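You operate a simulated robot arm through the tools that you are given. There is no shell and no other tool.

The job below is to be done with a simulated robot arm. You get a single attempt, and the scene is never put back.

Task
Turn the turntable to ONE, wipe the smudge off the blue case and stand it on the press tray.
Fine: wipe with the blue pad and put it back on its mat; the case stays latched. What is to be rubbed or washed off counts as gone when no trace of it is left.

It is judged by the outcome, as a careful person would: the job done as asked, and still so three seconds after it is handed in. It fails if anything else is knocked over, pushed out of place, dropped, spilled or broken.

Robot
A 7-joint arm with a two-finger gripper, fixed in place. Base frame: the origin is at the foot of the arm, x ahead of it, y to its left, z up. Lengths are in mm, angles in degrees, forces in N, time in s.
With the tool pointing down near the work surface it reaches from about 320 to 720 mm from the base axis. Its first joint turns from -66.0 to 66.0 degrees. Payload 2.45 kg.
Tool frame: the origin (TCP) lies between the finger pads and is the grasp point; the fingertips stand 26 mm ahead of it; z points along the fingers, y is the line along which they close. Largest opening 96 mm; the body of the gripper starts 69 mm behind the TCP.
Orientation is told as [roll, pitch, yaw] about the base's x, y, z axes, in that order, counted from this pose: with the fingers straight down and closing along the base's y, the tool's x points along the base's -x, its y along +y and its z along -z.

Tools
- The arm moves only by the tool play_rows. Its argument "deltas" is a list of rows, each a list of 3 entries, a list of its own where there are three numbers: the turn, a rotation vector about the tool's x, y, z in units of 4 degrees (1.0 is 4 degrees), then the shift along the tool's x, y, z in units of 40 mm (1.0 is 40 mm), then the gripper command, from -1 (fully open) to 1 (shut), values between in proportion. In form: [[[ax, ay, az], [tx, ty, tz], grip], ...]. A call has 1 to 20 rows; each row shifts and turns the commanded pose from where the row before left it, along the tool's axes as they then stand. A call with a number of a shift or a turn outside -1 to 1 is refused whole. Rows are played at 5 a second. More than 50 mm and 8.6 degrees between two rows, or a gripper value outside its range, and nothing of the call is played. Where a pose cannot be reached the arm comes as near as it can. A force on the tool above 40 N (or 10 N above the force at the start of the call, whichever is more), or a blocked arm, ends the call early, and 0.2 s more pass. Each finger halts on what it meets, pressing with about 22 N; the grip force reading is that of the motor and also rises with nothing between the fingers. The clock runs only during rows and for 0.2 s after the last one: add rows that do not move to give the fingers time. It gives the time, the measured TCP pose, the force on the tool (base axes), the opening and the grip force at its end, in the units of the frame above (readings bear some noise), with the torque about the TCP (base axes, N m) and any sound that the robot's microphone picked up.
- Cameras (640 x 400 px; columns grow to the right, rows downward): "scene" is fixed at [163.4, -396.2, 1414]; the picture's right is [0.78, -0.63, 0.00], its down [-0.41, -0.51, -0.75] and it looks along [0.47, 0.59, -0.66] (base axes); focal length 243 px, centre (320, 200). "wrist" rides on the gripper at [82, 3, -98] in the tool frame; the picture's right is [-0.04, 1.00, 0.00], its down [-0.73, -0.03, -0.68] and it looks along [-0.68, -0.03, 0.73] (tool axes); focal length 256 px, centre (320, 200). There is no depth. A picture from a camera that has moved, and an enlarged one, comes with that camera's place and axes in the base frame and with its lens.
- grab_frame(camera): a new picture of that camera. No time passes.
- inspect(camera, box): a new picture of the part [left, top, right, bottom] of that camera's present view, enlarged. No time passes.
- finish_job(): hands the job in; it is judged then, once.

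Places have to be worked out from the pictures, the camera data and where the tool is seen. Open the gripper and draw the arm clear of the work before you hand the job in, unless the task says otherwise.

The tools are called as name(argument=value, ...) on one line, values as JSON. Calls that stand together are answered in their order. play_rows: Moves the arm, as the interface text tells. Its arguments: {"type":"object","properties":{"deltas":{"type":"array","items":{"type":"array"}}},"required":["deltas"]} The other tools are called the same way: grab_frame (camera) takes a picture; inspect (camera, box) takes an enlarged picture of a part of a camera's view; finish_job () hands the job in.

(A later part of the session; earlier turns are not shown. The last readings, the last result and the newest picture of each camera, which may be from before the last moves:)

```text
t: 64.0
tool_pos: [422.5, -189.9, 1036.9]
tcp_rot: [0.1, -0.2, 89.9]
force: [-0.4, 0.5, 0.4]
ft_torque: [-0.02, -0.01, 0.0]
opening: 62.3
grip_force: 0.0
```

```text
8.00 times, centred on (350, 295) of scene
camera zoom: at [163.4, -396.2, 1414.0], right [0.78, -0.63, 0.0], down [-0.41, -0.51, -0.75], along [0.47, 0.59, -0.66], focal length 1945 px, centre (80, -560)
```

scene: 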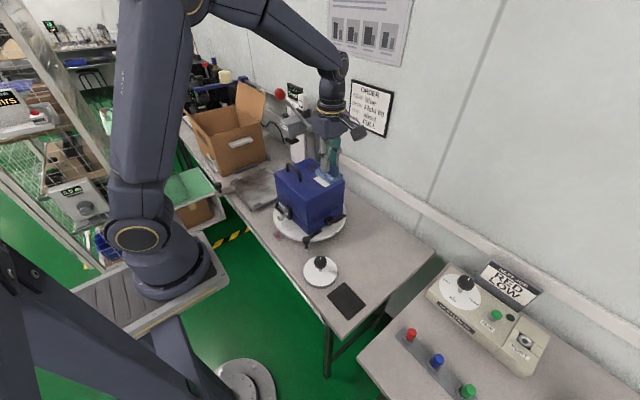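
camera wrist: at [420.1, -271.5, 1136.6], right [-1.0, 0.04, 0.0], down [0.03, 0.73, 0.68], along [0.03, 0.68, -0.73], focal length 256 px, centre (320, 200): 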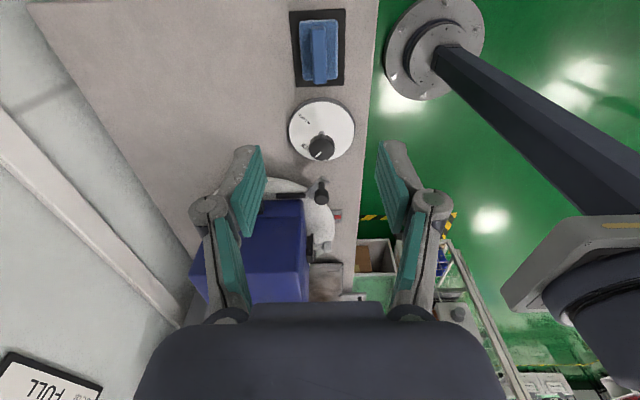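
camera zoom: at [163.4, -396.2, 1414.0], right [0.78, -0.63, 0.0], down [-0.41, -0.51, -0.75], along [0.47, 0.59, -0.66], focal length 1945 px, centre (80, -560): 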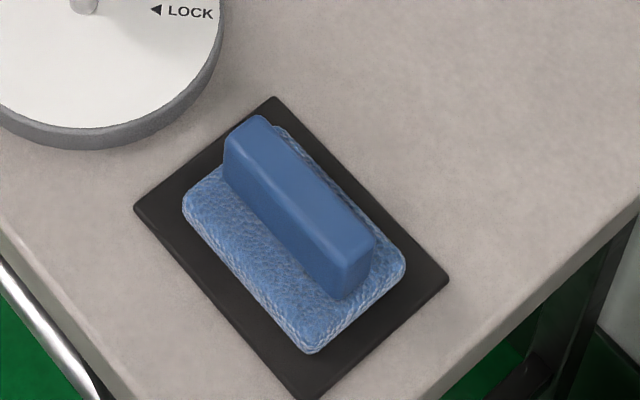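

The pad sits back on its mat. Next I go to view the case handle from the −y side with the fingers open at yaw 90° (the handle now runs along y).

play_rows(deltas=[[[0, 0, 0], [-0.893, -0.313, -0.154], -0.3], [[0, 0, 0], [-0.893, -0.313, -0.154], -0.3], [[0, 0, 0], [-0.893, -0.313, -0.154], -0.3], [[0, 0, 0], [-0.893, -0.313, -0.154], -0.3], [[0, 0, 0], [-0.893, -0.313, -0.154], -0.3], [[0, 0, 0], [-0.893, -0.313, -0.154], -0.3], [[0, 0, 0], [-0.893, -0.313, -0.154], -0.3], [[0, 0, 0], [0, 0, 0], -0.3]])

grab_frame(camera="wrist")

inspect(camera="wrist", box=[240, 80, 400, 280])

inspect(camera="scene", box=[265, 145, 345, 215])

```text
t: 65.8
tool_pos: [512.1, 60.6, 1082.1]
tcp_rot: [0.0, -0.1, 90.1]
force: [1.1, -0.3, 0.1]
ft_torque: [0.0, 0.02, -0.02]
opening: 62.2
grip_force: 0.1
```

```text
taken
camera wrist: at [508.6, -20.0, 1181.9], right [-1.0, 0.04, 0.0], down [0.03, 0.73, 0.68], along [0.03, 0.68, -0.73], focal length 256 px, centre (320, 200)
```

wrist: 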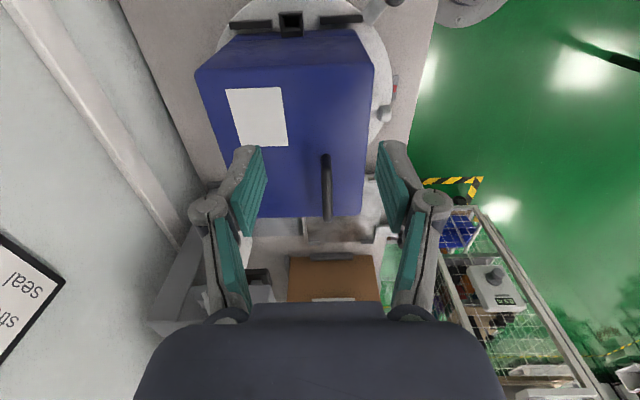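

```text
2.00 times, centred on (320, 180) of wrist
camera zoom: at [508.6, -20.0, 1181.9], right [-1.0, 0.04, 0.0], down [0.03, 0.73, 0.68], along [0.03, 0.68, -0.73], focal length 512 px, centre (320, 240)
```

zoom: 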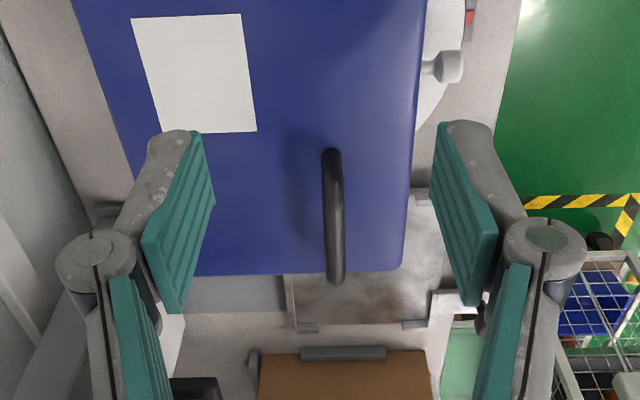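

```text
5.71 times, centred on (305, 180) of scene
camera zoom: at [163.4, -396.2, 1414.0], right [0.78, -0.63, 0.0], down [-0.41, -0.51, -0.75], along [0.47, 0.59, -0.66], focal length 1389 px, centre (406, 314)
```

zoom: 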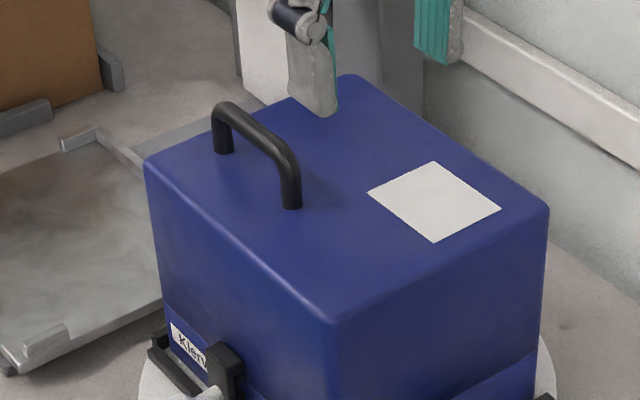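

The handle bar sits at x≈508.5, y≈135–205, bar centre z≈975. I move above it, then check alignment before descending.

play_rows(deltas=[[[0, 0, 0], [-0.893, 0.03, 0.2], -0.1], [[0, 0, 0], [-0.893, 0.03, 0.3], -0.1], [[0, 0, 0], [-0.893, 0.03, 0.8], -0.1], [[0, 0, 0], [0, 0, 0], -0.1]])

grab_frame(camera="wrist")

inspect(camera="scene", box=[265, 115, 345, 215])

```text
t: 66.8
tool_pos: [507.9, 172.0, 1031.0]
tcp_rot: [0.1, -0.1, 90.0]
force: [-0.4, 0.2, -0.1]
ft_torque: [0.03, -0.02, 0.0]
opening: 52.9
grip_force: 0.1
```

```text
taken
camera wrist: at [504.8, 90.9, 1129.1], right [-1.0, 0.04, 0.0], down [0.03, 0.73, 0.68], along [0.03, 0.68, -0.73], focal length 256 px, centre (320, 200)
```

wrist: 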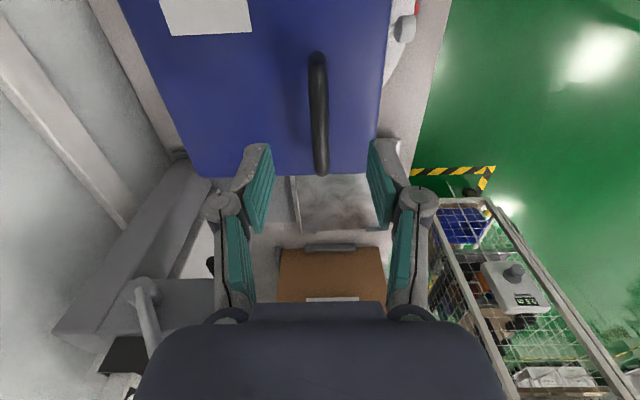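

```text
4.00 times, centred on (305, 165) of scene
camera zoom: at [163.4, -396.2, 1414.0], right [0.78, -0.63, 0.0], down [-0.41, -0.51, -0.75], along [0.47, 0.59, -0.66], focal length 972 px, centre (380, 340)
```

zoom: 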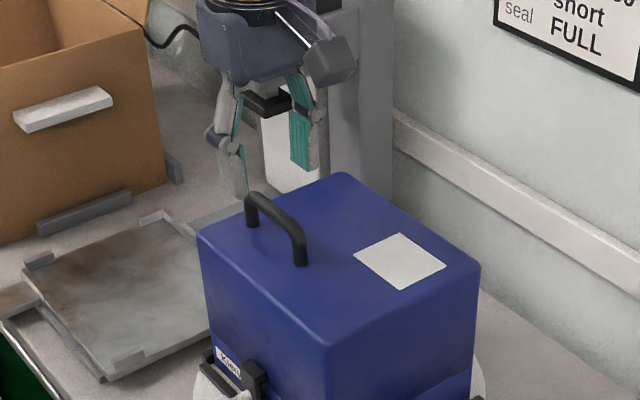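

Aligned with the bar. I descend to the bar's height (z≈977) and check force before closing.

play_rows(deltas=[[[0, 0, 0], [0.06, 0, 0.5], -0.1], [[0, 0, 0], [0, 0, 0.5], -0.1], [[0, 0, 0], [0, 0, 0.33], -0.1], [[0, 0, 0], [0, 0, 0], -0.1]])

grab_frame(camera="wrist")

inspect(camera="scene", box=[265, 115, 345, 215])

```text
t: 67.8
tool_pos: [509.2, 168.3, 978.9]
tcp_rot: [0.0, -0.1, 90.0]
force: [0.5, -0.2, 0.3]
ft_torque: [-0.02, -0.04, 0.02]
opening: 53.0
grip_force: 0.1
```

```text
taken
camera wrist: at [505.9, 86.7, 1078.0], right [-1.0, 0.04, 0.0], down [0.03, 0.73, 0.68], along [0.03, 0.68, -0.73], focal length 256 px, centre (320, 200)
```

wrist: 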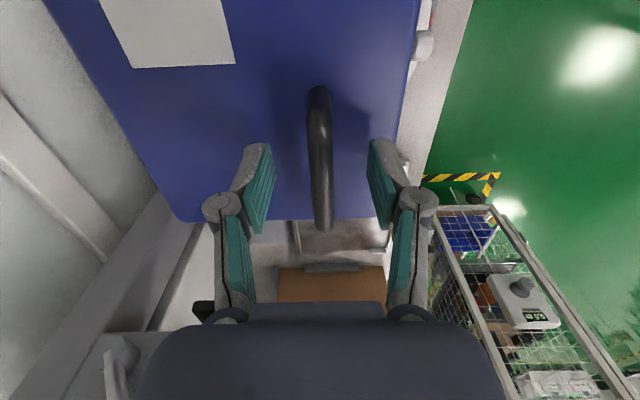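

```text
4.00 times, centred on (305, 165) of scene
camera zoom: at [163.4, -396.2, 1414.0], right [0.78, -0.63, 0.0], down [-0.41, -0.51, -0.75], along [0.47, 0.59, -0.66], focal length 972 px, centre (380, 340)
```

zoom: 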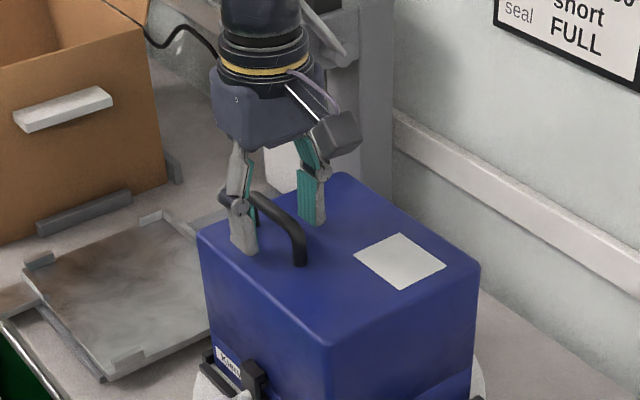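

Fingers straddle the bar without contact. I close on the handle.

play_rows(deltas=[[[0, 0, 0], [0, 0, 0.05], 0.2], [[0, 0, 0], [0, 0, 0], 0.5], [[0, 0, 0], [0, 0, 0], 0.8], [[0, 0, 0], [0, 0, 0], 1], [[0, 0, 0], [0, 0, 0], 1], [[0, 0, 0], [0, 0, 0], 1]])

```text
t: 69.2
tool_pos: [508.4, 167.1, 976.4]
tcp_rot: [0.0, -0.1, 90.0]
force: [-2.6, -0.5, 0.9]
ft_torque: [-0.09, 0.03, 0.06]
opening: 10.7
grip_force: 21.8
```

The bar (10.7 mm) is gripped. I lift by small steps and read force and torque to find the weight and balance.

play_rows(deltas=[[[0, 0, 0], [0, 0, -0.05], 1], [[0, 0, 0], [0, 0, 0], 1]])

play_rows(deltas=[[[0, 0, 0], [0, 0, -0.05], 1], [[0, 0, 0], [0, 0, 0], 1]])

```text
t: 69.8
tool_pos: [508.6, 167.1, 979.3]
tcp_rot: [0.0, -0.1, 90.0]
force: [-0.3, -0.6, 0.0]
ft_torque: [-0.02, 0.05, 0.03]
opening: 10.4
grip_force: 21.6
```

```text
t: 70.4
tool_pos: [507.7, 167.5, 981.1]
tcp_rot: [0.1, 0.0, 90.1]
force: [0.0, -1.2, -4.3]
ft_torque: [-0.04, 0.03, 0.04]
opening: 10.2
grip_force: 22.6
```

play_rows(deltas=[[[0, 0, 0], [0, 0, -0.05], 1], [[0, 0, 0], [0, 0, 0], 1]])

play_rows(deltas=[[[0, 0, 0], [0, 0, -0.05], 1], [[0, 0, 0], [0, 0, 0], 1]])

grab_frame(camera="wrist")

inspect(camera="scene", box=[255, 135, 355, 255])

```text
t: 71.0
tool_pos: [509.4, 167.2, 982.7]
tcp_rot: [0.1, -0.1, 90.0]
force: [0.3, -0.3, -5.6]
ft_torque: [-0.06, 0.02, 0.04]
opening: 10.7
grip_force: 21.7
```

```text
t: 71.6
tool_pos: [507.1, 167.4, 984.2]
tcp_rot: [0.0, -0.1, 90.0]
force: [0.7, -0.8, -6.6]
ft_torque: [-0.05, -0.01, 0.06]
opening: 10.4
grip_force: 22.3
```

```text
taken
camera wrist: at [505.0, 86.1, 1083.2], right [-1.0, 0.04, 0.0], down [0.03, 0.73, 0.68], along [0.03, 0.68, -0.73], focal length 256 px, centre (320, 200)
```

wrist: 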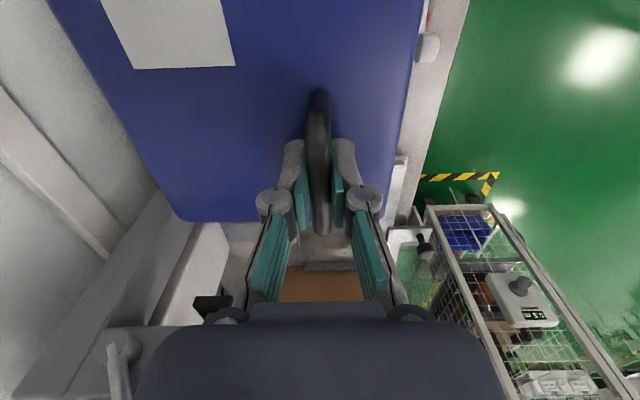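

```text
3.33 times, centred on (305, 195) of scene
camera zoom: at [163.5, -396.2, 1414.0], right [0.78, -0.63, 0.0], down [-0.41, -0.51, -0.75], along [0.47, 0.59, -0.66], focal length 810 px, centre (370, 217)
```

zoom: 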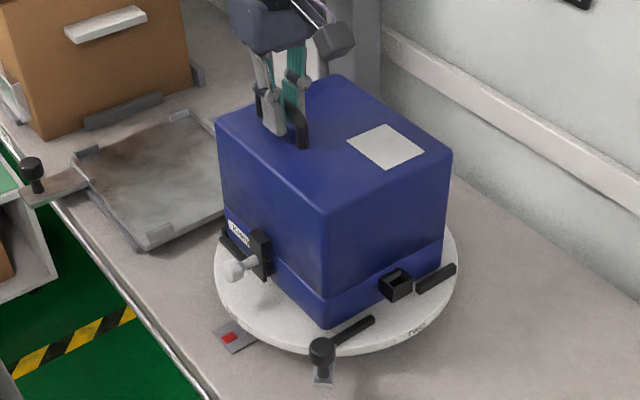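

About 6.6 N is carried with little torque. I look closely for tilt or sliding before lifting more.

inspect(camera="scene", box=[275, 140, 325, 180])

inspect(camera="scene", box=[260, 190, 350, 250])

inspect(camera="wrist", box=[260, 80, 380, 260])

```text
10.00 times, centred on (300, 160) of scene
camera zoom: at [163.5, -396.2, 1414.0], right [0.78, -0.63, 0.0], down [-0.41, -0.51, -0.75], along [0.47, 0.59, -0.66], focal length 2431 px, centre (520, 600)
```

zoom: 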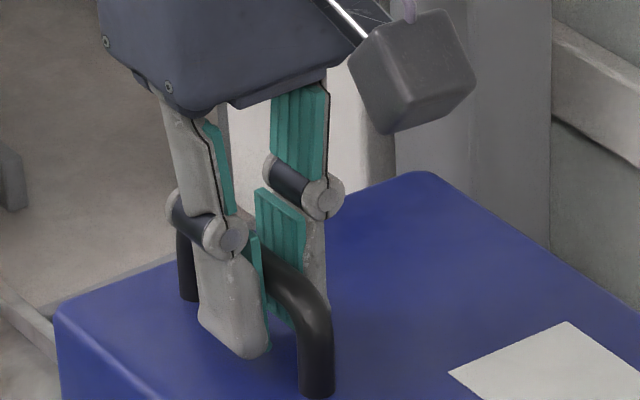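

```text
6.67 times, centred on (305, 220) of scene
camera zoom: at [163.5, -396.2, 1414.0], right [0.78, -0.63, 0.0], down [-0.41, -0.51, -0.75], along [0.47, 0.59, -0.66], focal length 1621 px, centre (420, 67)
```

zoom: 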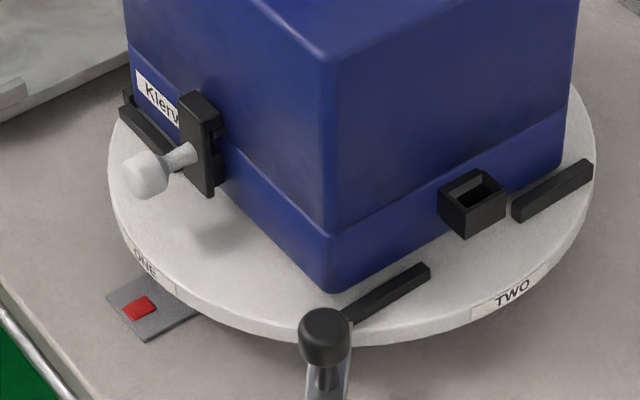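

```text
2.22 times, centred on (320, 170) of wrist
camera zoom: at [505.0, 86.1, 1083.2], right [-1.0, 0.04, 0.0], down [0.03, 0.73, 0.68], along [0.03, 0.68, -0.73], focal length 569 px, centre (320, 267)
```

zoom: 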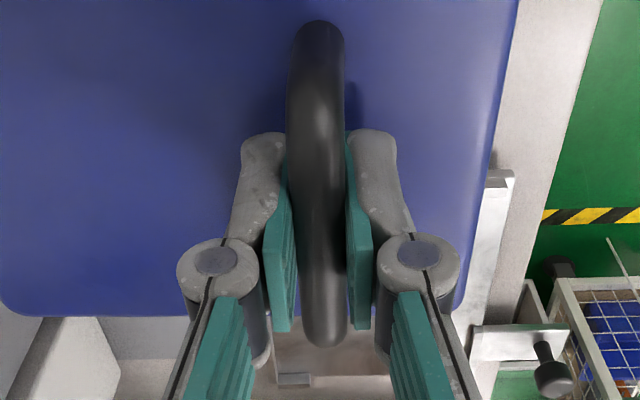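

The case is tilting (its bottom swung ~5 mm toward −x/+y), so its centre of mass isn't under the handle's middle. I set it back down and will regrip at the −y leg of the handle, which lies level with the case centre in y and gives a taller clamp against tilt.

play_rows(deltas=[[[0, 0, 0], [0, 0, 0.05], 1], [[0, 0, 0], [0, 0, 0.05], 1], [[0, 0, 0], [0, 0, 0.05], 1], [[0, 0, 0], [0, 0, 0.03], 1], [[0, 0, 0], [0, 0, 0], 1]])

inspect(camera="scene", box=[260, 190, 350, 250])

```text
t: 72.8
tool_pos: [508.6, 166.9, 978.3]
tcp_rot: [0.0, -0.2, 90.0]
force: [-0.5, 1.2, -1.9]
ft_torque: [0.31, -0.02, 0.05]
opening: 10.2
grip_force: 21.7
```

```text
6.67 times, centred on (305, 220) of scene
camera zoom: at [163.4, -396.2, 1414.0], right [0.78, -0.63, 0.0], down [-0.41, -0.51, -0.75], along [0.47, 0.59, -0.66], focal length 1621 px, centre (420, 67)
```

zoom: 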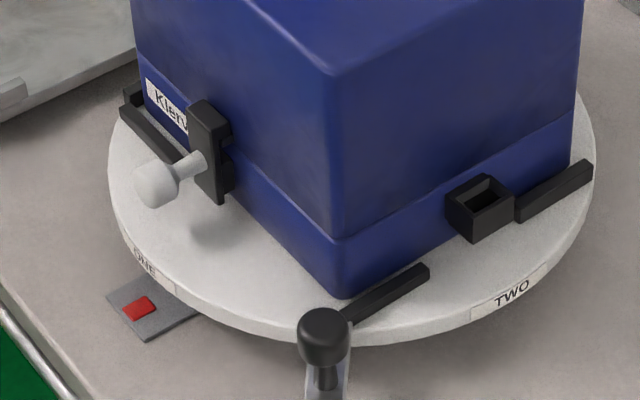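

It's back in its place. I release, shift 28 mm toward −y, and go slightly lower around the leg.

play_rows(deltas=[[[0, 0, 0], [0, 0, 0.02], 0.8], [[0, 0, 0], [0, 0, 0], 0.4], [[0, 0, 0], [0, 0, 0], 0.2], [[0, 0, 0], [0, 0, 0], 0.2], [[0, 0, 0], [0.35, 0, 0], 0.2], [[0, 0, 0], [0.33, 0, 0], 0.2], [[0, 0, 0], [0, 0, 0], 0.2]])

grab_frame(camera="wrist")

inspect(camera="scene", box=[275, 140, 325, 180])

inspect(camera="scene", box=[260, 190, 350, 250])

```text
t: 74.4
tool_pos: [509.8, 139.0, 976.6]
tcp_rot: [0.0, -0.1, 90.0]
force: [-0.4, 0.1, -0.6]
ft_torque: [0.0, 0.04, 0.01]
opening: 38.4
grip_force: 0.1
```

```text
taken
camera wrist: at [506.1, 58.5, 1076.1], right [-1.0, 0.04, 0.0], down [0.03, 0.73, 0.68], along [0.03, 0.68, -0.73], focal length 256 px, centre (320, 200)
```

wrist: 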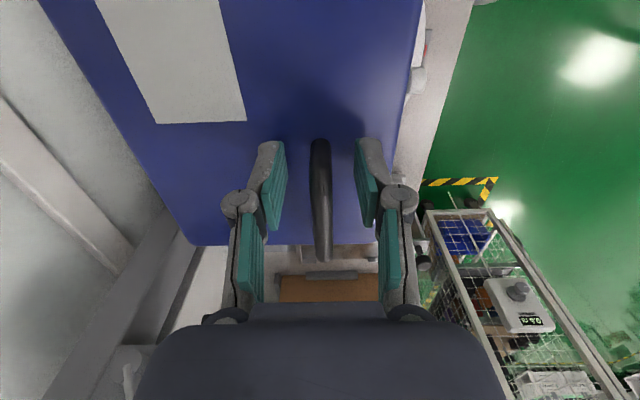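

```text
10.00 times, centred on (300, 160) of scene
camera zoom: at [163.4, -396.2, 1414.0], right [0.78, -0.63, 0.0], down [-0.41, -0.51, -0.75], along [0.47, 0.59, -0.66], focal length 2431 px, centre (520, 600)
```

zoom: 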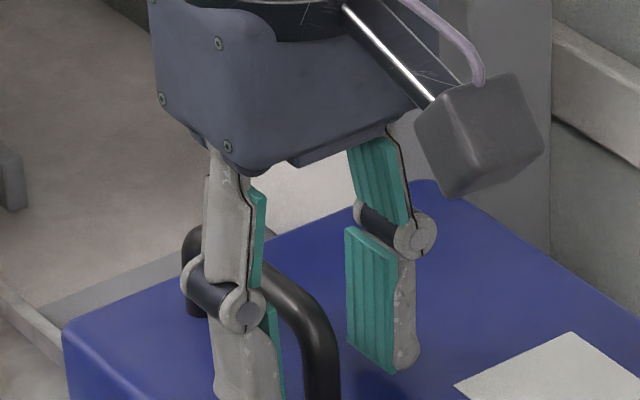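

```text
6.67 times, centred on (305, 220) of scene
camera zoom: at [163.4, -396.2, 1414.0], right [0.78, -0.63, 0.0], down [-0.41, -0.51, -0.75], along [0.47, 0.59, -0.66], focal length 1621 px, centre (420, 67)
```

zoom: 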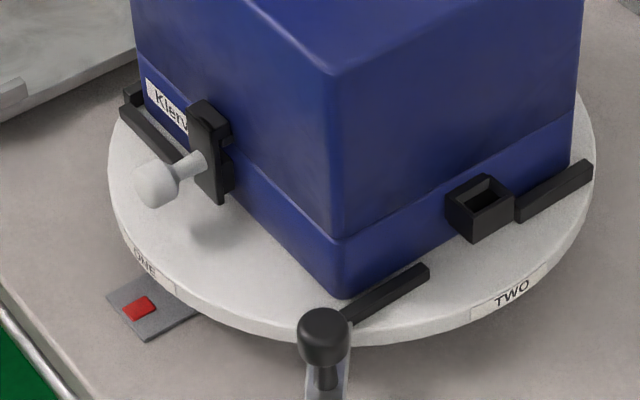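

The fingers now straddle the −y leg. I lower 2.4 mm more and close.

play_rows(deltas=[[[0, 0, 0], [0.02, 0, 0.06], 0.2], [[0, 0, 0], [0, 0, 0], 0.5], [[0, 0, 0], [0, 0, 0], 0.8], [[0, 0, 0], [0, 0, 0], 1], [[0, 0, 0], [0, 0, 0], 1], [[0, 0, 0], [0, 0, 0], 1]])

play_rows(deltas=[[[0, 0, 0], [0, 0, -0.05], 1], [[0, 0, 0], [0, 0, -0.05], 1], [[0, 0, 0], [0, 0, 0], 1]])

inspect(camera="scene", box=[260, 190, 350, 250])

```text
t: 75.8
tool_pos: [510.0, 139.2, 974.2]
tcp_rot: [0.0, -0.1, 89.9]
force: [-2.4, -0.6, -0.4]
ft_torque: [-0.17, 0.12, -0.02]
opening: 10.4
grip_force: 21.9
```

```text
t: 76.6
tool_pos: [508.9, 138.1, 978.9]
tcp_rot: [0.0, -0.1, 90.0]
force: [-0.5, 0.3, -6.1]
ft_torque: [-0.01, 0.17, -0.03]
opening: 10.4
grip_force: 22.2
```

```text
6.67 times, centred on (305, 220) of scene
camera zoom: at [163.5, -396.2, 1414.0], right [0.78, -0.63, 0.0], down [-0.41, -0.51, -0.75], along [0.47, 0.59, -0.66], focal length 1621 px, centre (420, 67)
```

zoom: 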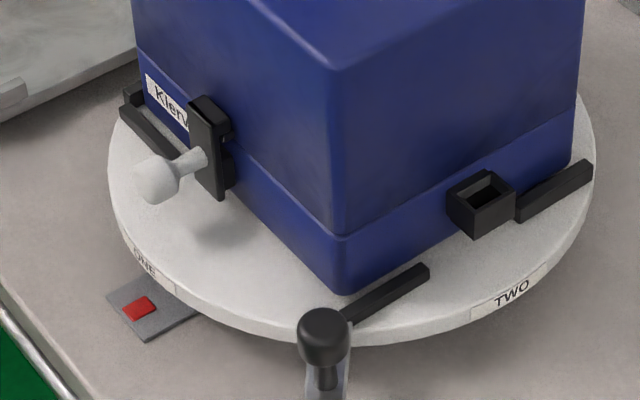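

Now the pull is balanced in y (torque ≈0 about x) with a 0.17 N·m hold about y. I continue lifting in small steps.

play_rows(deltas=[[[0, 0, 0], [0, 0, -0.05], 1], [[0, 0, 0], [0, 0, -0.05], 1], [[0, 0, 0], [0, 0, 0], 1]])

inspect(camera="scene", box=[260, 190, 350, 250])

inspect(camera="scene", box=[275, 140, 325, 180])

```text
t: 77.4
tool_pos: [510.2, 138.2, 981.0]
tcp_rot: [0.0, -0.1, 90.0]
force: [0.1, 0.0, -6.0]
ft_torque: [0.04, 0.2, 0.01]
opening: 10.2
grip_force: 22.0
```

```text
6.67 times, centred on (305, 220) of scene
camera zoom: at [163.5, -396.2, 1414.0], right [0.78, -0.63, 0.0], down [-0.41, -0.51, -0.75], along [0.47, 0.59, -0.66], focal length 1621 px, centre (420, 67)
```

zoom: 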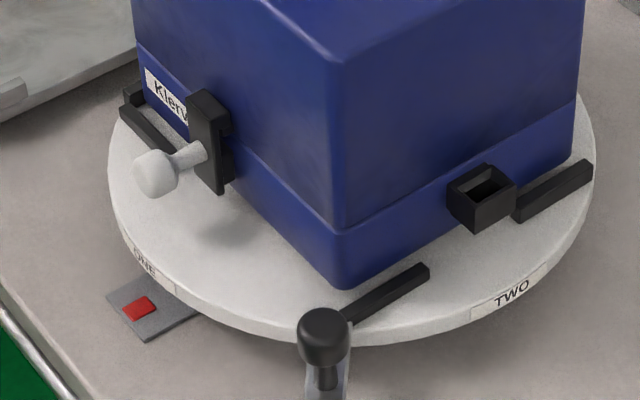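

```text
10.00 times, centred on (300, 160) of scene
camera zoom: at [163.5, -396.2, 1414.0], right [0.78, -0.63, 0.0], down [-0.41, -0.51, -0.75], along [0.47, 0.59, -0.66], focal length 2431 px, centre (520, 600)
```

zoom: 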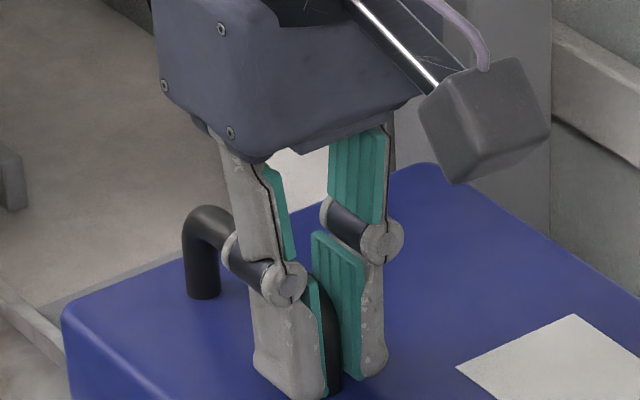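

The full weight is only ~6 N, centre of mass 33 mm in +x of the grip, and the grip holds it level. I lift another 60 mm smoothly.

play_rows(deltas=[[[0, 0, 0], [0, 0, -0.1], 1], [[0, 0, 0], [0, 0, -0.2], 1], [[0, 0, 0], [0, 0, -0.25], 1], [[0, 0, 0], [0, 0, -0.25], 1], [[0, 0, 0], [0, 0, -0.25], 1], [[0, 0, 0], [0, 0, -0.25], 1], [[0, 0, 0], [0, 0, -0.2], 1], [[0, 0, 0], [0, 0, -0.1], 1], [[0, 0, 0], [0, 0, 0], 1]])

grab_frame(camera="scene")

inspect(camera="scene", box=[250, 130, 360, 255])

grab_frame(camera="wrist")

```text
t: 79.4
tool_pos: [511.3, 137.3, 1046.5]
tcp_rot: [0.0, -0.1, 90.0]
force: [0.3, -0.2, -6.2]
ft_torque: [0.0, 0.19, 0.03]
opening: 10.5
grip_force: 21.8
```

```text
taken
```

scene: 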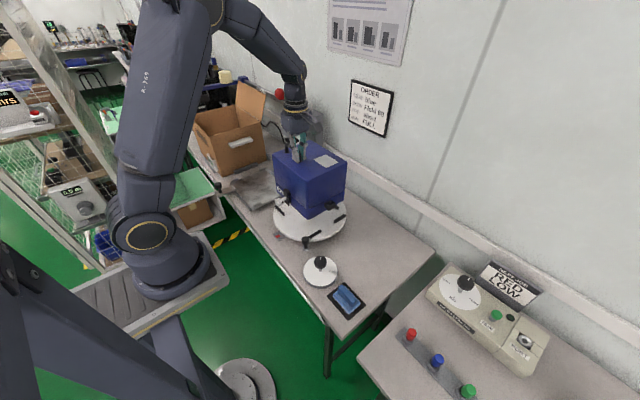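

```text
3.20 times, centred on (305, 192) of scene
camera zoom: at [163.5, -396.2, 1414.0], right [0.78, -0.63, 0.0], down [-0.41, -0.51, -0.75], along [0.47, 0.59, -0.66], focal length 778 px, centre (368, 224)
```

zoom: 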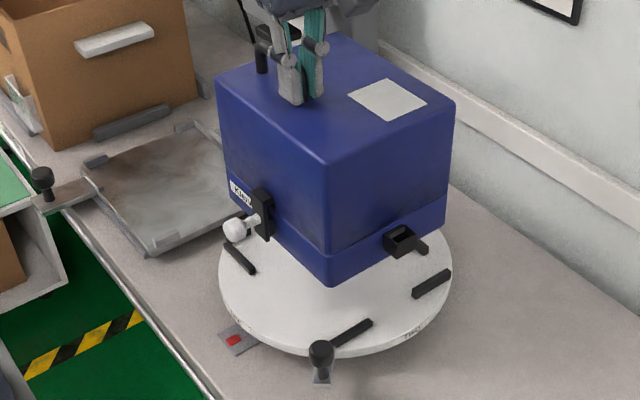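

```text
taken
camera wrist: at [507.3, 56.6, 1145.6], right [-1.0, 0.04, 0.0], down [0.03, 0.73, 0.68], along [0.03, 0.68, -0.73], focal length 256 px, centre (320, 200)
```

wrist: 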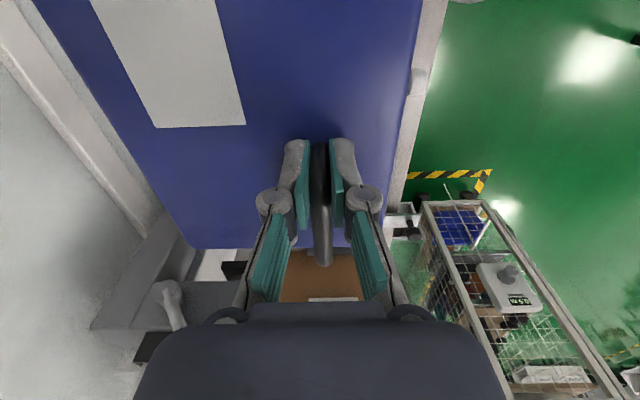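

The case hangs level and the turntable stayed put. I now examine the tray's edges and clips to fix the target precisely.

inspect(camera="scene", box=[210, 155, 290, 220])

inspect(camera="scene", box=[225, 190, 275, 220])

inspect(camera="scene", box=[270, 170, 350, 250])

```text
6.15 times, centred on (250, 188) of scene
camera zoom: at [163.5, -396.2, 1414.0], right [0.78, -0.63, 0.0], down [-0.41, -0.51, -0.75], along [0.47, 0.59, -0.66], focal length 1496 px, centre (751, 277)
```

zoom: 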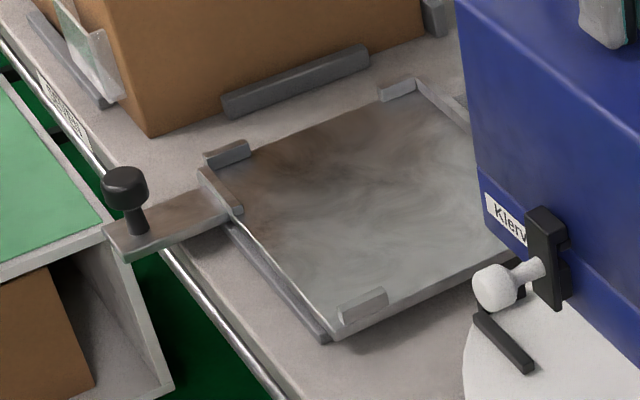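

```text
12.80 times, centred on (250, 205) of scene
camera zoom: at [163.5, -396.2, 1414.0], right [0.78, -0.63, 0.0], down [-0.41, -0.51, -0.75], along [0.47, 0.59, -0.66], focal length 3112 px, centre (1216, 136)
```

zoom: 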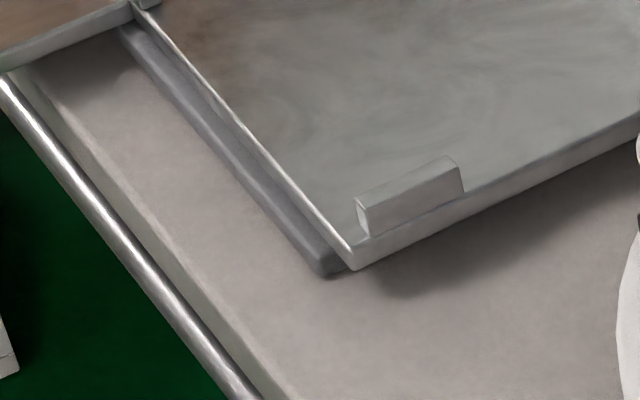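

```text
5.00 times, centred on (310, 210) of scene
camera zoom: at [163.5, -396.2, 1414.0], right [0.78, -0.63, 0.0], down [-0.41, -0.51, -0.75], along [0.47, 0.59, -0.66], focal length 1216 px, centre (370, 150)
```

zoom: 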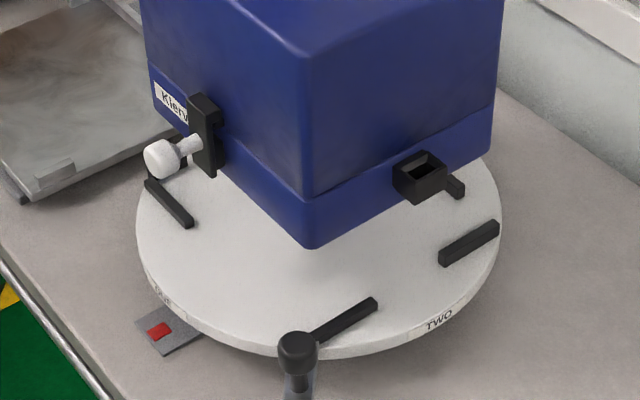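

Tray top is at z≈772, spanning x≈389–568, y≈299–514 (centre ≈(478,406)); case centre is ≈31 mm in +x of the grip. I carry the case first toward −x, then along +y, clear of the press lever ball.

play_rows(deltas=[[[0, 0, 0], [0, 0.2, 0], 1], [[0, 0, 0], [0, 0.4, 0], 1], [[0, 0, 0], [0, 0.5, 0], 1], [[0, 0, 0], [0, 0.4, 0], 1], [[0, 0, 0], [0, 0.2, 0], 1], [[0, 0, 0], [-0.2, 0.05, 0], 1], [[0, 0, 0], [-0.4, 0, 0], 1], [[0, 0, 0], [-0.5, 0, 0], 1], [[0, 0, 0], [-0.5, 0, 0], 1], [[0, 0, 0], [-0.5, 0, 0], 1], [[0, 0, 0], [-0.4, 0, 0], 1], [[0, 0, 0], [-0.2, 0, 0], 1], [[0, 0, 0], [0, 0, 0], 1]])

grab_frame(camera="scene")

grab_frame(camera="wrist")

```text
t: 82.2
tool_pos: [437.3, 246.5, 1045.0]
tcp_rot: [0.1, -0.1, 90.0]
force: [0.8, -0.3, -5.8]
ft_torque: [0.01, 0.19, 0.02]
opening: 10.6
grip_force: 22.0
```

```text
taken
```

scene: 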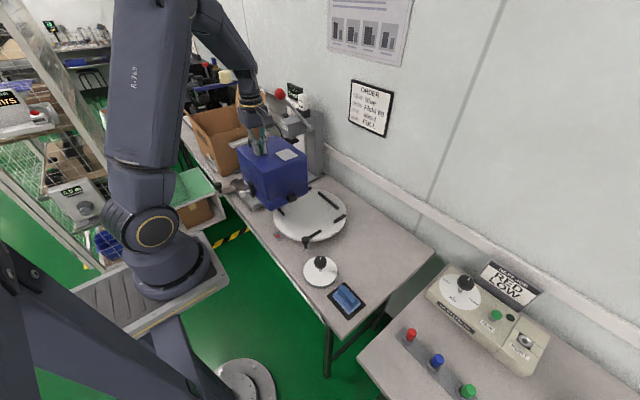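

```text
taken
camera wrist: at [435.0, 165.2, 1144.9], right [-1.0, 0.04, 0.0], down [0.03, 0.73, 0.68], along [0.03, 0.68, -0.73], focal length 256 px, centre (320, 200)
```

wrist: 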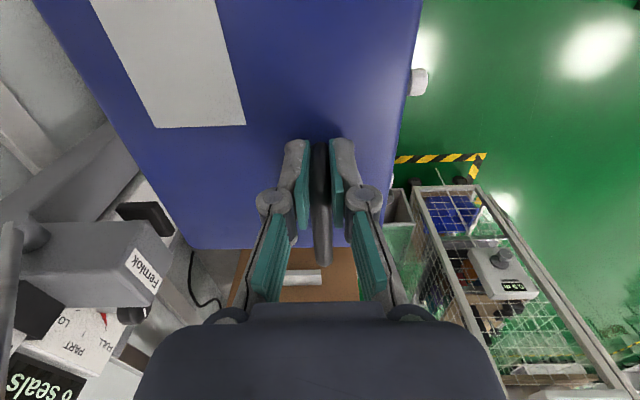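

All clear: the press head's near face is at x≈600 and the case's +x side at ≈545. I continue +y to the tray.

play_rows(deltas=[[[0, 0, 0], [-0.2, 0, 0], 1], [[0, 0, 0], [-0.4, 0, 0], 1], [[0, 0, 0], [-0.5, 0, 0], 1], [[0, 0, 0], [-0.6, 0, 0], 1], [[0, 0, 0], [-0.6, 0, 0], 1], [[0, 0, 0], [-0.6, 0, 0], 1], [[0, 0, 0], [-0.5, -0.05, 0], 1], [[0, 0, 0], [-0.4, -0.1, 0], 1], [[0, 0, 0], [-0.2, -0.1, 0], 1], [[0, 0, 0], [0, 0, 0], 1]])

grab_frame(camera="scene")

inspect(camera="scene", box=[200, 110, 320, 230])

grab_frame(camera="wrist")

```text
t: 84.4
tool_pos: [448.4, 406.8, 1046.2]
tcp_rot: [0.0, -0.1, 89.9]
force: [-0.3, 0.6, -5.5]
ft_torque: [0.03, 0.18, -0.01]
opening: 10.2
grip_force: 22.5
```

```text
taken
```

scene: 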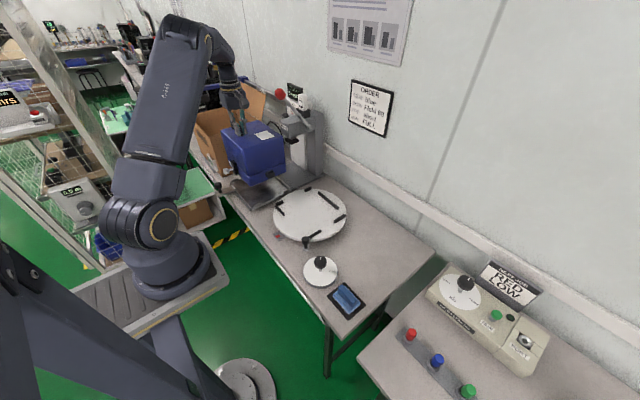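

```text
3.33 times, centred on (260, 170) of scene
camera zoom: at [163.5, -396.1, 1414.1], right [0.78, -0.63, 0.0], down [-0.41, -0.51, -0.75], along [0.47, 0.59, -0.66], focal length 810 px, centre (520, 300)
```

zoom: 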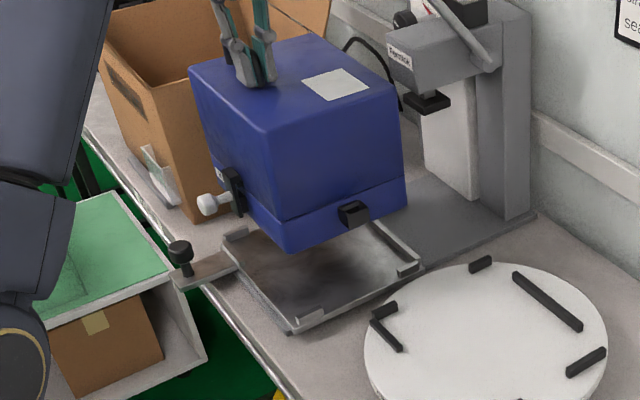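

```text
taken
camera wrist: at [445.8, 325.9, 1145.0], right [-1.0, 0.04, 0.0], down [0.03, 0.73, 0.68], along [0.03, 0.68, -0.73], focal length 256 px, centre (320, 200)
```

wrist: 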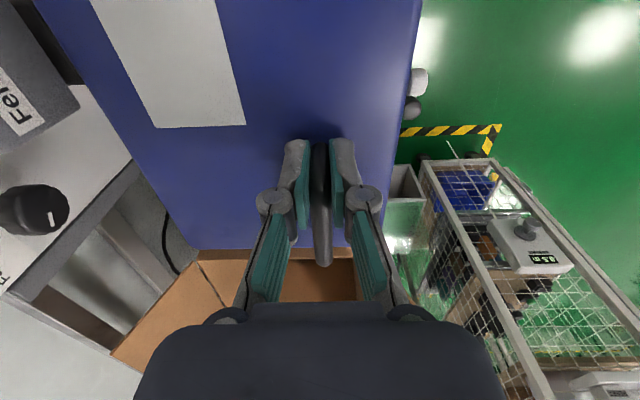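

The case hangs over the tray. I zoom on the tray's clips to verify clearances before lowering.

inspect(camera="scene", box=[225, 170, 300, 220])

inspect(camera="scene", box=[210, 150, 260, 215])

inspect(camera="scene", box=[265, 185, 350, 260])

```text
8.00 times, centred on (262, 195) of scene
camera zoom: at [163.5, -396.1, 1414.1], right [0.78, -0.63, 0.0], down [-0.41, -0.51, -0.75], along [0.47, 0.59, -0.66], focal length 1945 px, centre (780, 240)
```

zoom: 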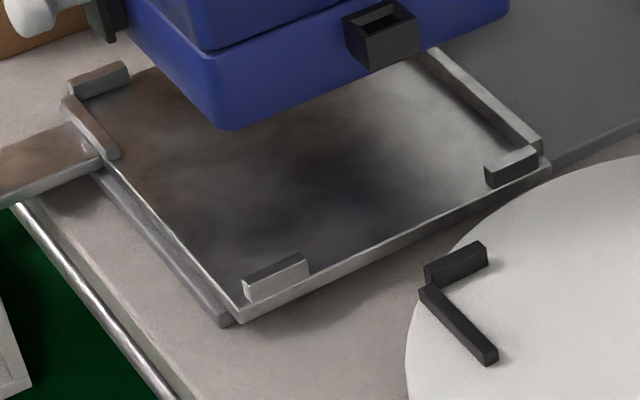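

```text
6.15 times, centred on (235, 182) of scene
camera zoom: at [163.5, -396.1, 1414.1], right [0.78, -0.63, 0.0], down [-0.41, -0.51, -0.75], along [0.47, 0.59, -0.66], focal length 1496 px, centre (843, 308)
```

zoom: 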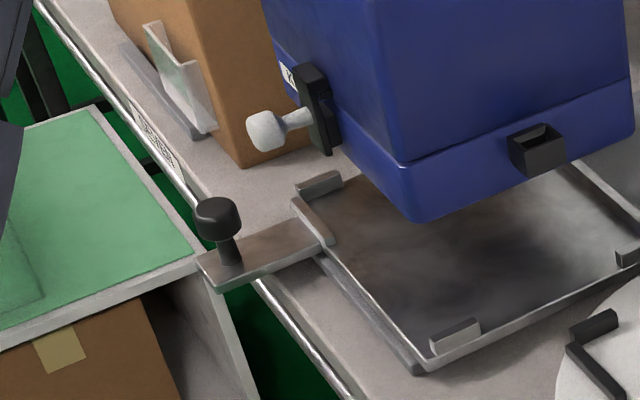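

```text
5.33 times, centred on (308, 222) of scene
camera zoom: at [163.5, -396.1, 1414.1], right [0.78, -0.63, 0.0], down [-0.41, -0.51, -0.75], along [0.47, 0.59, -0.66], focal length 1296 px, centre (387, 80)
```

zoom: 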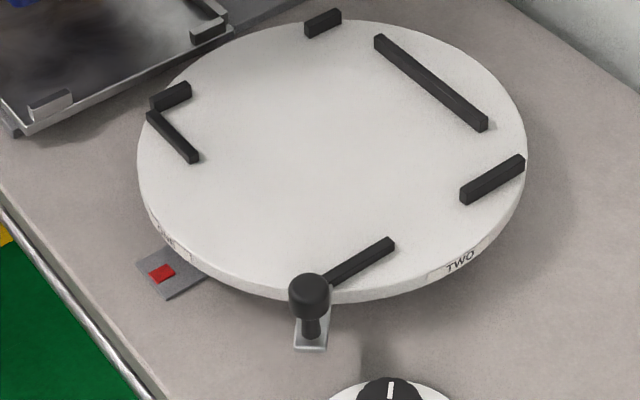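

The tray's clips form a nest shaped like the one on the turntable (gap for the cup on −y, for the latch on −x). I shift 2 mm and lower 50 mm, then check the gaps.

play_rows(deltas=[[[0, 0, 0], [-0.03, 0.05, 0.1], 1], [[0, 0, 0], [0, 0, 0.25], 1], [[0, 0, 0], [0, 0, 0.3], 1], [[0, 0, 0], [0, 0, 0.3], 1], [[0, 0, 0], [0, 0, 0.2], 1], [[0, 0, 0], [0, 0, 0.1], 1], [[0, 0, 0], [0, 0, 0], 1]])

inspect(camera="scene", box=[225, 170, 300, 220])

inspect(camera="scene", box=[210, 130, 300, 220])

```text
t: 86.0
tool_pos: [445.6, 407.2, 998.1]
tcp_rot: [0.0, 0.0, 90.0]
force: [0.3, -0.4, -5.7]
ft_torque: [0.01, 0.18, -0.02]
opening: 10.3
grip_force: 21.2
```

```text
8.00 times, centred on (262, 195) of scene
camera zoom: at [163.5, -396.1, 1414.1], right [0.78, -0.63, 0.0], down [-0.41, -0.51, -0.75], along [0.47, 0.59, -0.66], focal length 1945 px, centre (780, 240)
```

zoom: 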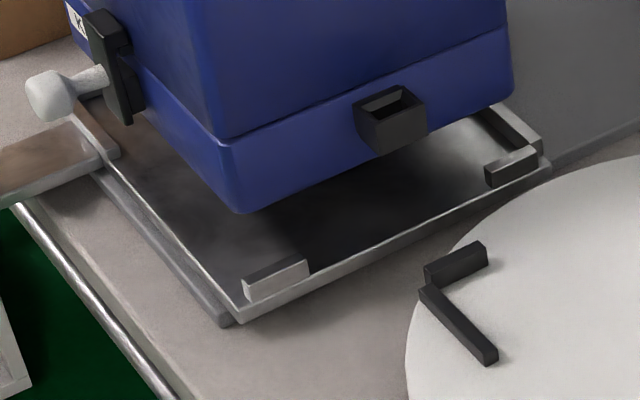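

```text
4.44 times, centred on (255, 175) of scene
camera zoom: at [163.5, -396.1, 1414.1], right [0.78, -0.63, 0.0], down [-0.41, -0.51, -0.75], along [0.47, 0.59, -0.66], focal length 1080 px, centre (609, 311)
```

zoom: 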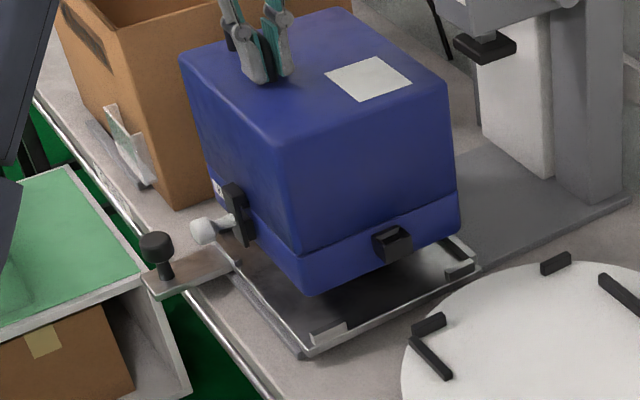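

The bottom is ≈43 mm above the tray floor. I nudge (−2, +2.5) mm to centre it between the clips and lower another 22 mm, then look again.

play_rows(deltas=[[[0, 0, 0], [-0.06, 0.05, 0.1], 1], [[0, 0, 0], [0, 0, 0.2], 1], [[0, 0, 0], [0, 0, 0.2], 1], [[0, 0, 0], [0, 0, 0.05], 1], [[0, 0, 0], [0, 0, 0], 1]])

inspect(camera="scene", box=[225, 170, 300, 220])

inspect(camera="scene", box=[235, 188, 275, 216])

inspect(camera="scene", box=[222, 165, 262, 205])

inspect(camera="scene", box=[265, 170, 305, 205])

```text
t: 87.2
tool_pos: [444.3, 410.4, 974.4]
tcp_rot: [0.0, -0.1, 90.1]
force: [0.3, 0.7, -5.8]
ft_torque: [0.03, 0.17, -0.04]
opening: 10.4
grip_force: 21.7
```

```text
8.00 times, centred on (262, 195) of scene
camera zoom: at [163.5, -396.1, 1414.1], right [0.78, -0.63, 0.0], down [-0.41, -0.51, -0.75], along [0.47, 0.59, -0.66], focal length 1945 px, centre (780, 240)
```

zoom: 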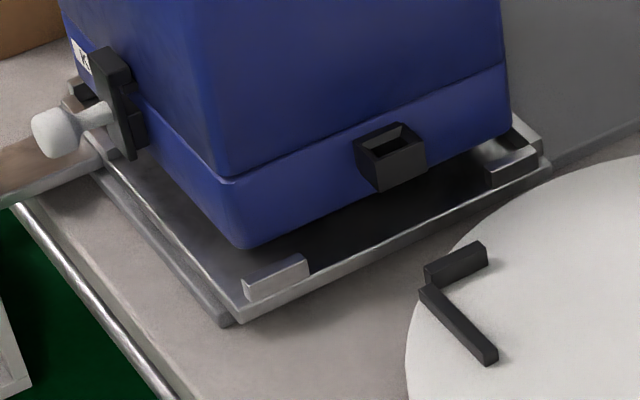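

```text
14.29 times, centred on (255, 202) of scene
camera zoom: at [163.5, -396.1, 1414.1], right [0.78, -0.63, 0.0], down [-0.41, -0.51, -0.75], along [0.47, 0.59, -0.66], focal length 3473 px, centre (1249, 171)
```

zoom: 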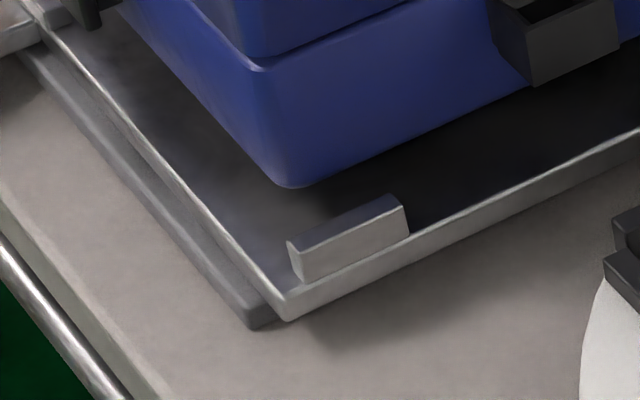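

```text
10.00 times, centred on (242, 185) of scene
camera zoom: at [163.5, -396.1, 1414.1], right [0.78, -0.63, 0.0], down [-0.41, -0.51, -0.75], along [0.47, 0.59, -0.66], focal length 2431 px, centre (1100, 350)
```

zoom: 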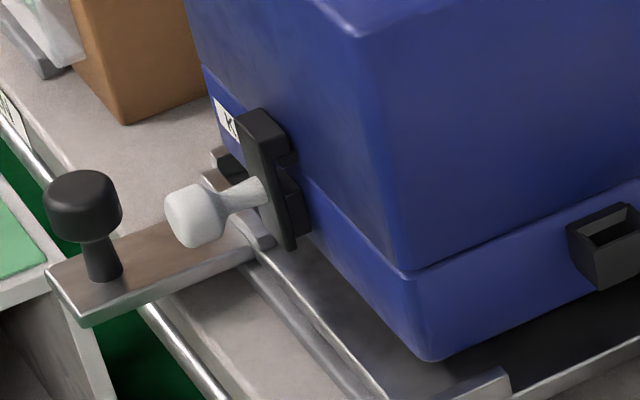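

```text
11.43 times, centred on (285, 188) of scene
camera zoom: at [163.5, -396.1, 1414.1], right [0.78, -0.63, 0.0], down [-0.41, -0.51, -0.75], along [0.47, 0.59, -0.66], focal length 2778 px, centre (720, 343)
```

zoom: 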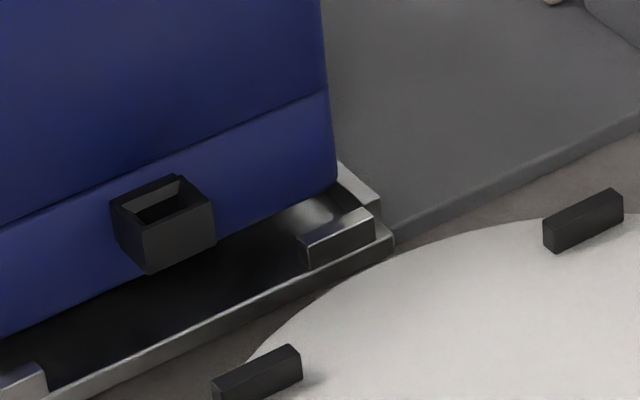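

The gaps at the −y clips look balanced (≈6–8 mm). I check the latch bracket against the −x corner clip more closely before going further.

inspect(camera="scene", box=[228, 172, 258, 197])

grab_frame(camera="wrist")

inspect(camera="scene", box=[285, 195, 300, 205])

```text
16.00 times, centred on (243, 184) of scene
camera zoom: at [163.5, -396.1, 1414.1], right [0.78, -0.63, 0.0], down [-0.41, -0.51, -0.75], along [0.47, 0.59, -0.66], focal length 3890 px, centre (1552, 448)
```

zoom: 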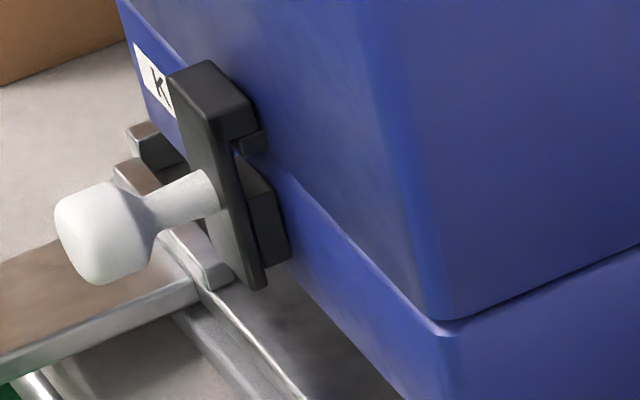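

```text
taken
camera wrist: at [441.3, 329.0, 1073.2], right [-1.0, 0.04, 0.0], down [0.03, 0.73, 0.68], along [0.03, 0.68, -0.73], focal length 256 px, centre (320, 200)
```

wrist: 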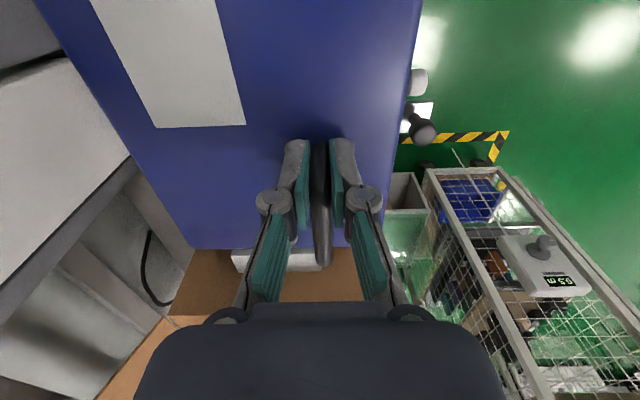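

```text
16.00 times, centred on (292, 200) of scene
camera zoom: at [163.5, -396.1, 1414.1], right [0.78, -0.63, 0.0], down [-0.41, -0.51, -0.75], along [0.47, 0.59, -0.66], focal length 3890 px, centre (760, 200)
```

zoom: 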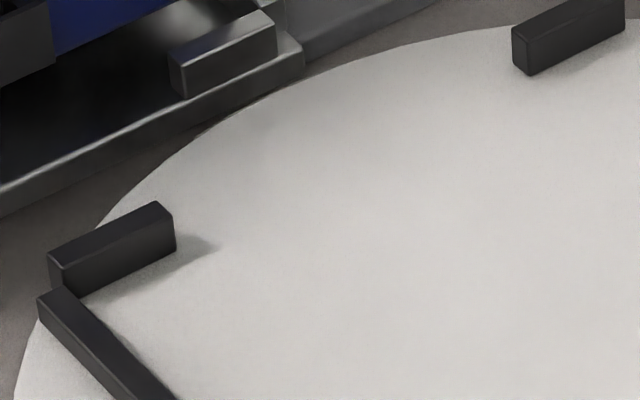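

Latch knob is at ≈(357,414,827), ~20 mm from the −x clip end and tray knob, so nothing will clash. I lower in small steps and watch for the weight to come off.

play_rows(deltas=[[[0, 0, 0], [0, 0.03, 0.1], 1], [[0, 0, 0], [0, 0, 0.15], 1], [[0, 0, 0], [0, 0, 0.1], 1], [[0, 0, 0], [0, 0, 0], 1]])

inspect(camera="scene", box=[225, 170, 300, 220])

inspect(camera="scene", box=[265, 170, 305, 205])

```text
t: 88.2
tool_pos: [444.2, 409.7, 961.9]
tcp_rot: [0.0, -0.1, 89.9]
force: [2.6, -9.0, 16.5]
ft_torque: [0.46, 0.04, -0.03]
opening: 10.3
grip_force: 22.2
```

```text
8.00 times, centred on (262, 195) of scene
camera zoom: at [163.2, -396.7, 1413.9], right [0.78, -0.63, 0.0], down [-0.41, -0.51, -0.75], along [0.47, 0.59, -0.66], focal length 1945 px, centre (780, 240)
```

zoom: 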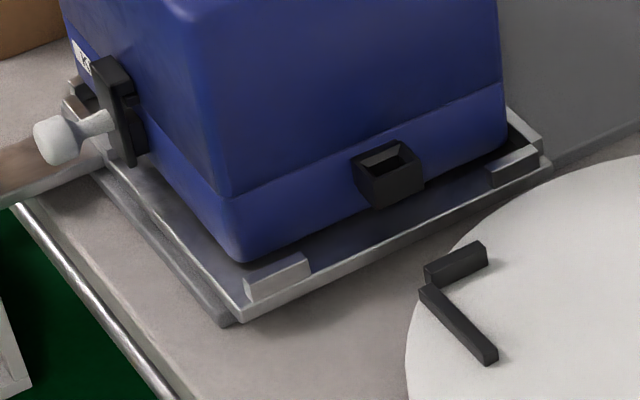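

```text
11.43 times, centred on (285, 188) of scene
camera zoom: at [163.2, -396.7, 1413.9], right [0.78, -0.63, 0.0], down [-0.41, -0.51, -0.75], along [0.47, 0.59, -0.66], focal length 2778 px, centre (720, 343)
```

zoom: 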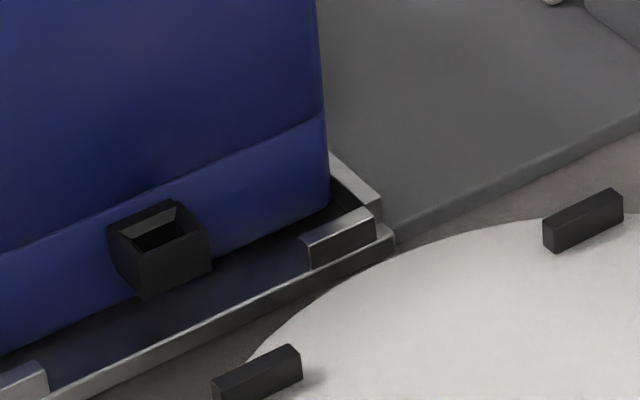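

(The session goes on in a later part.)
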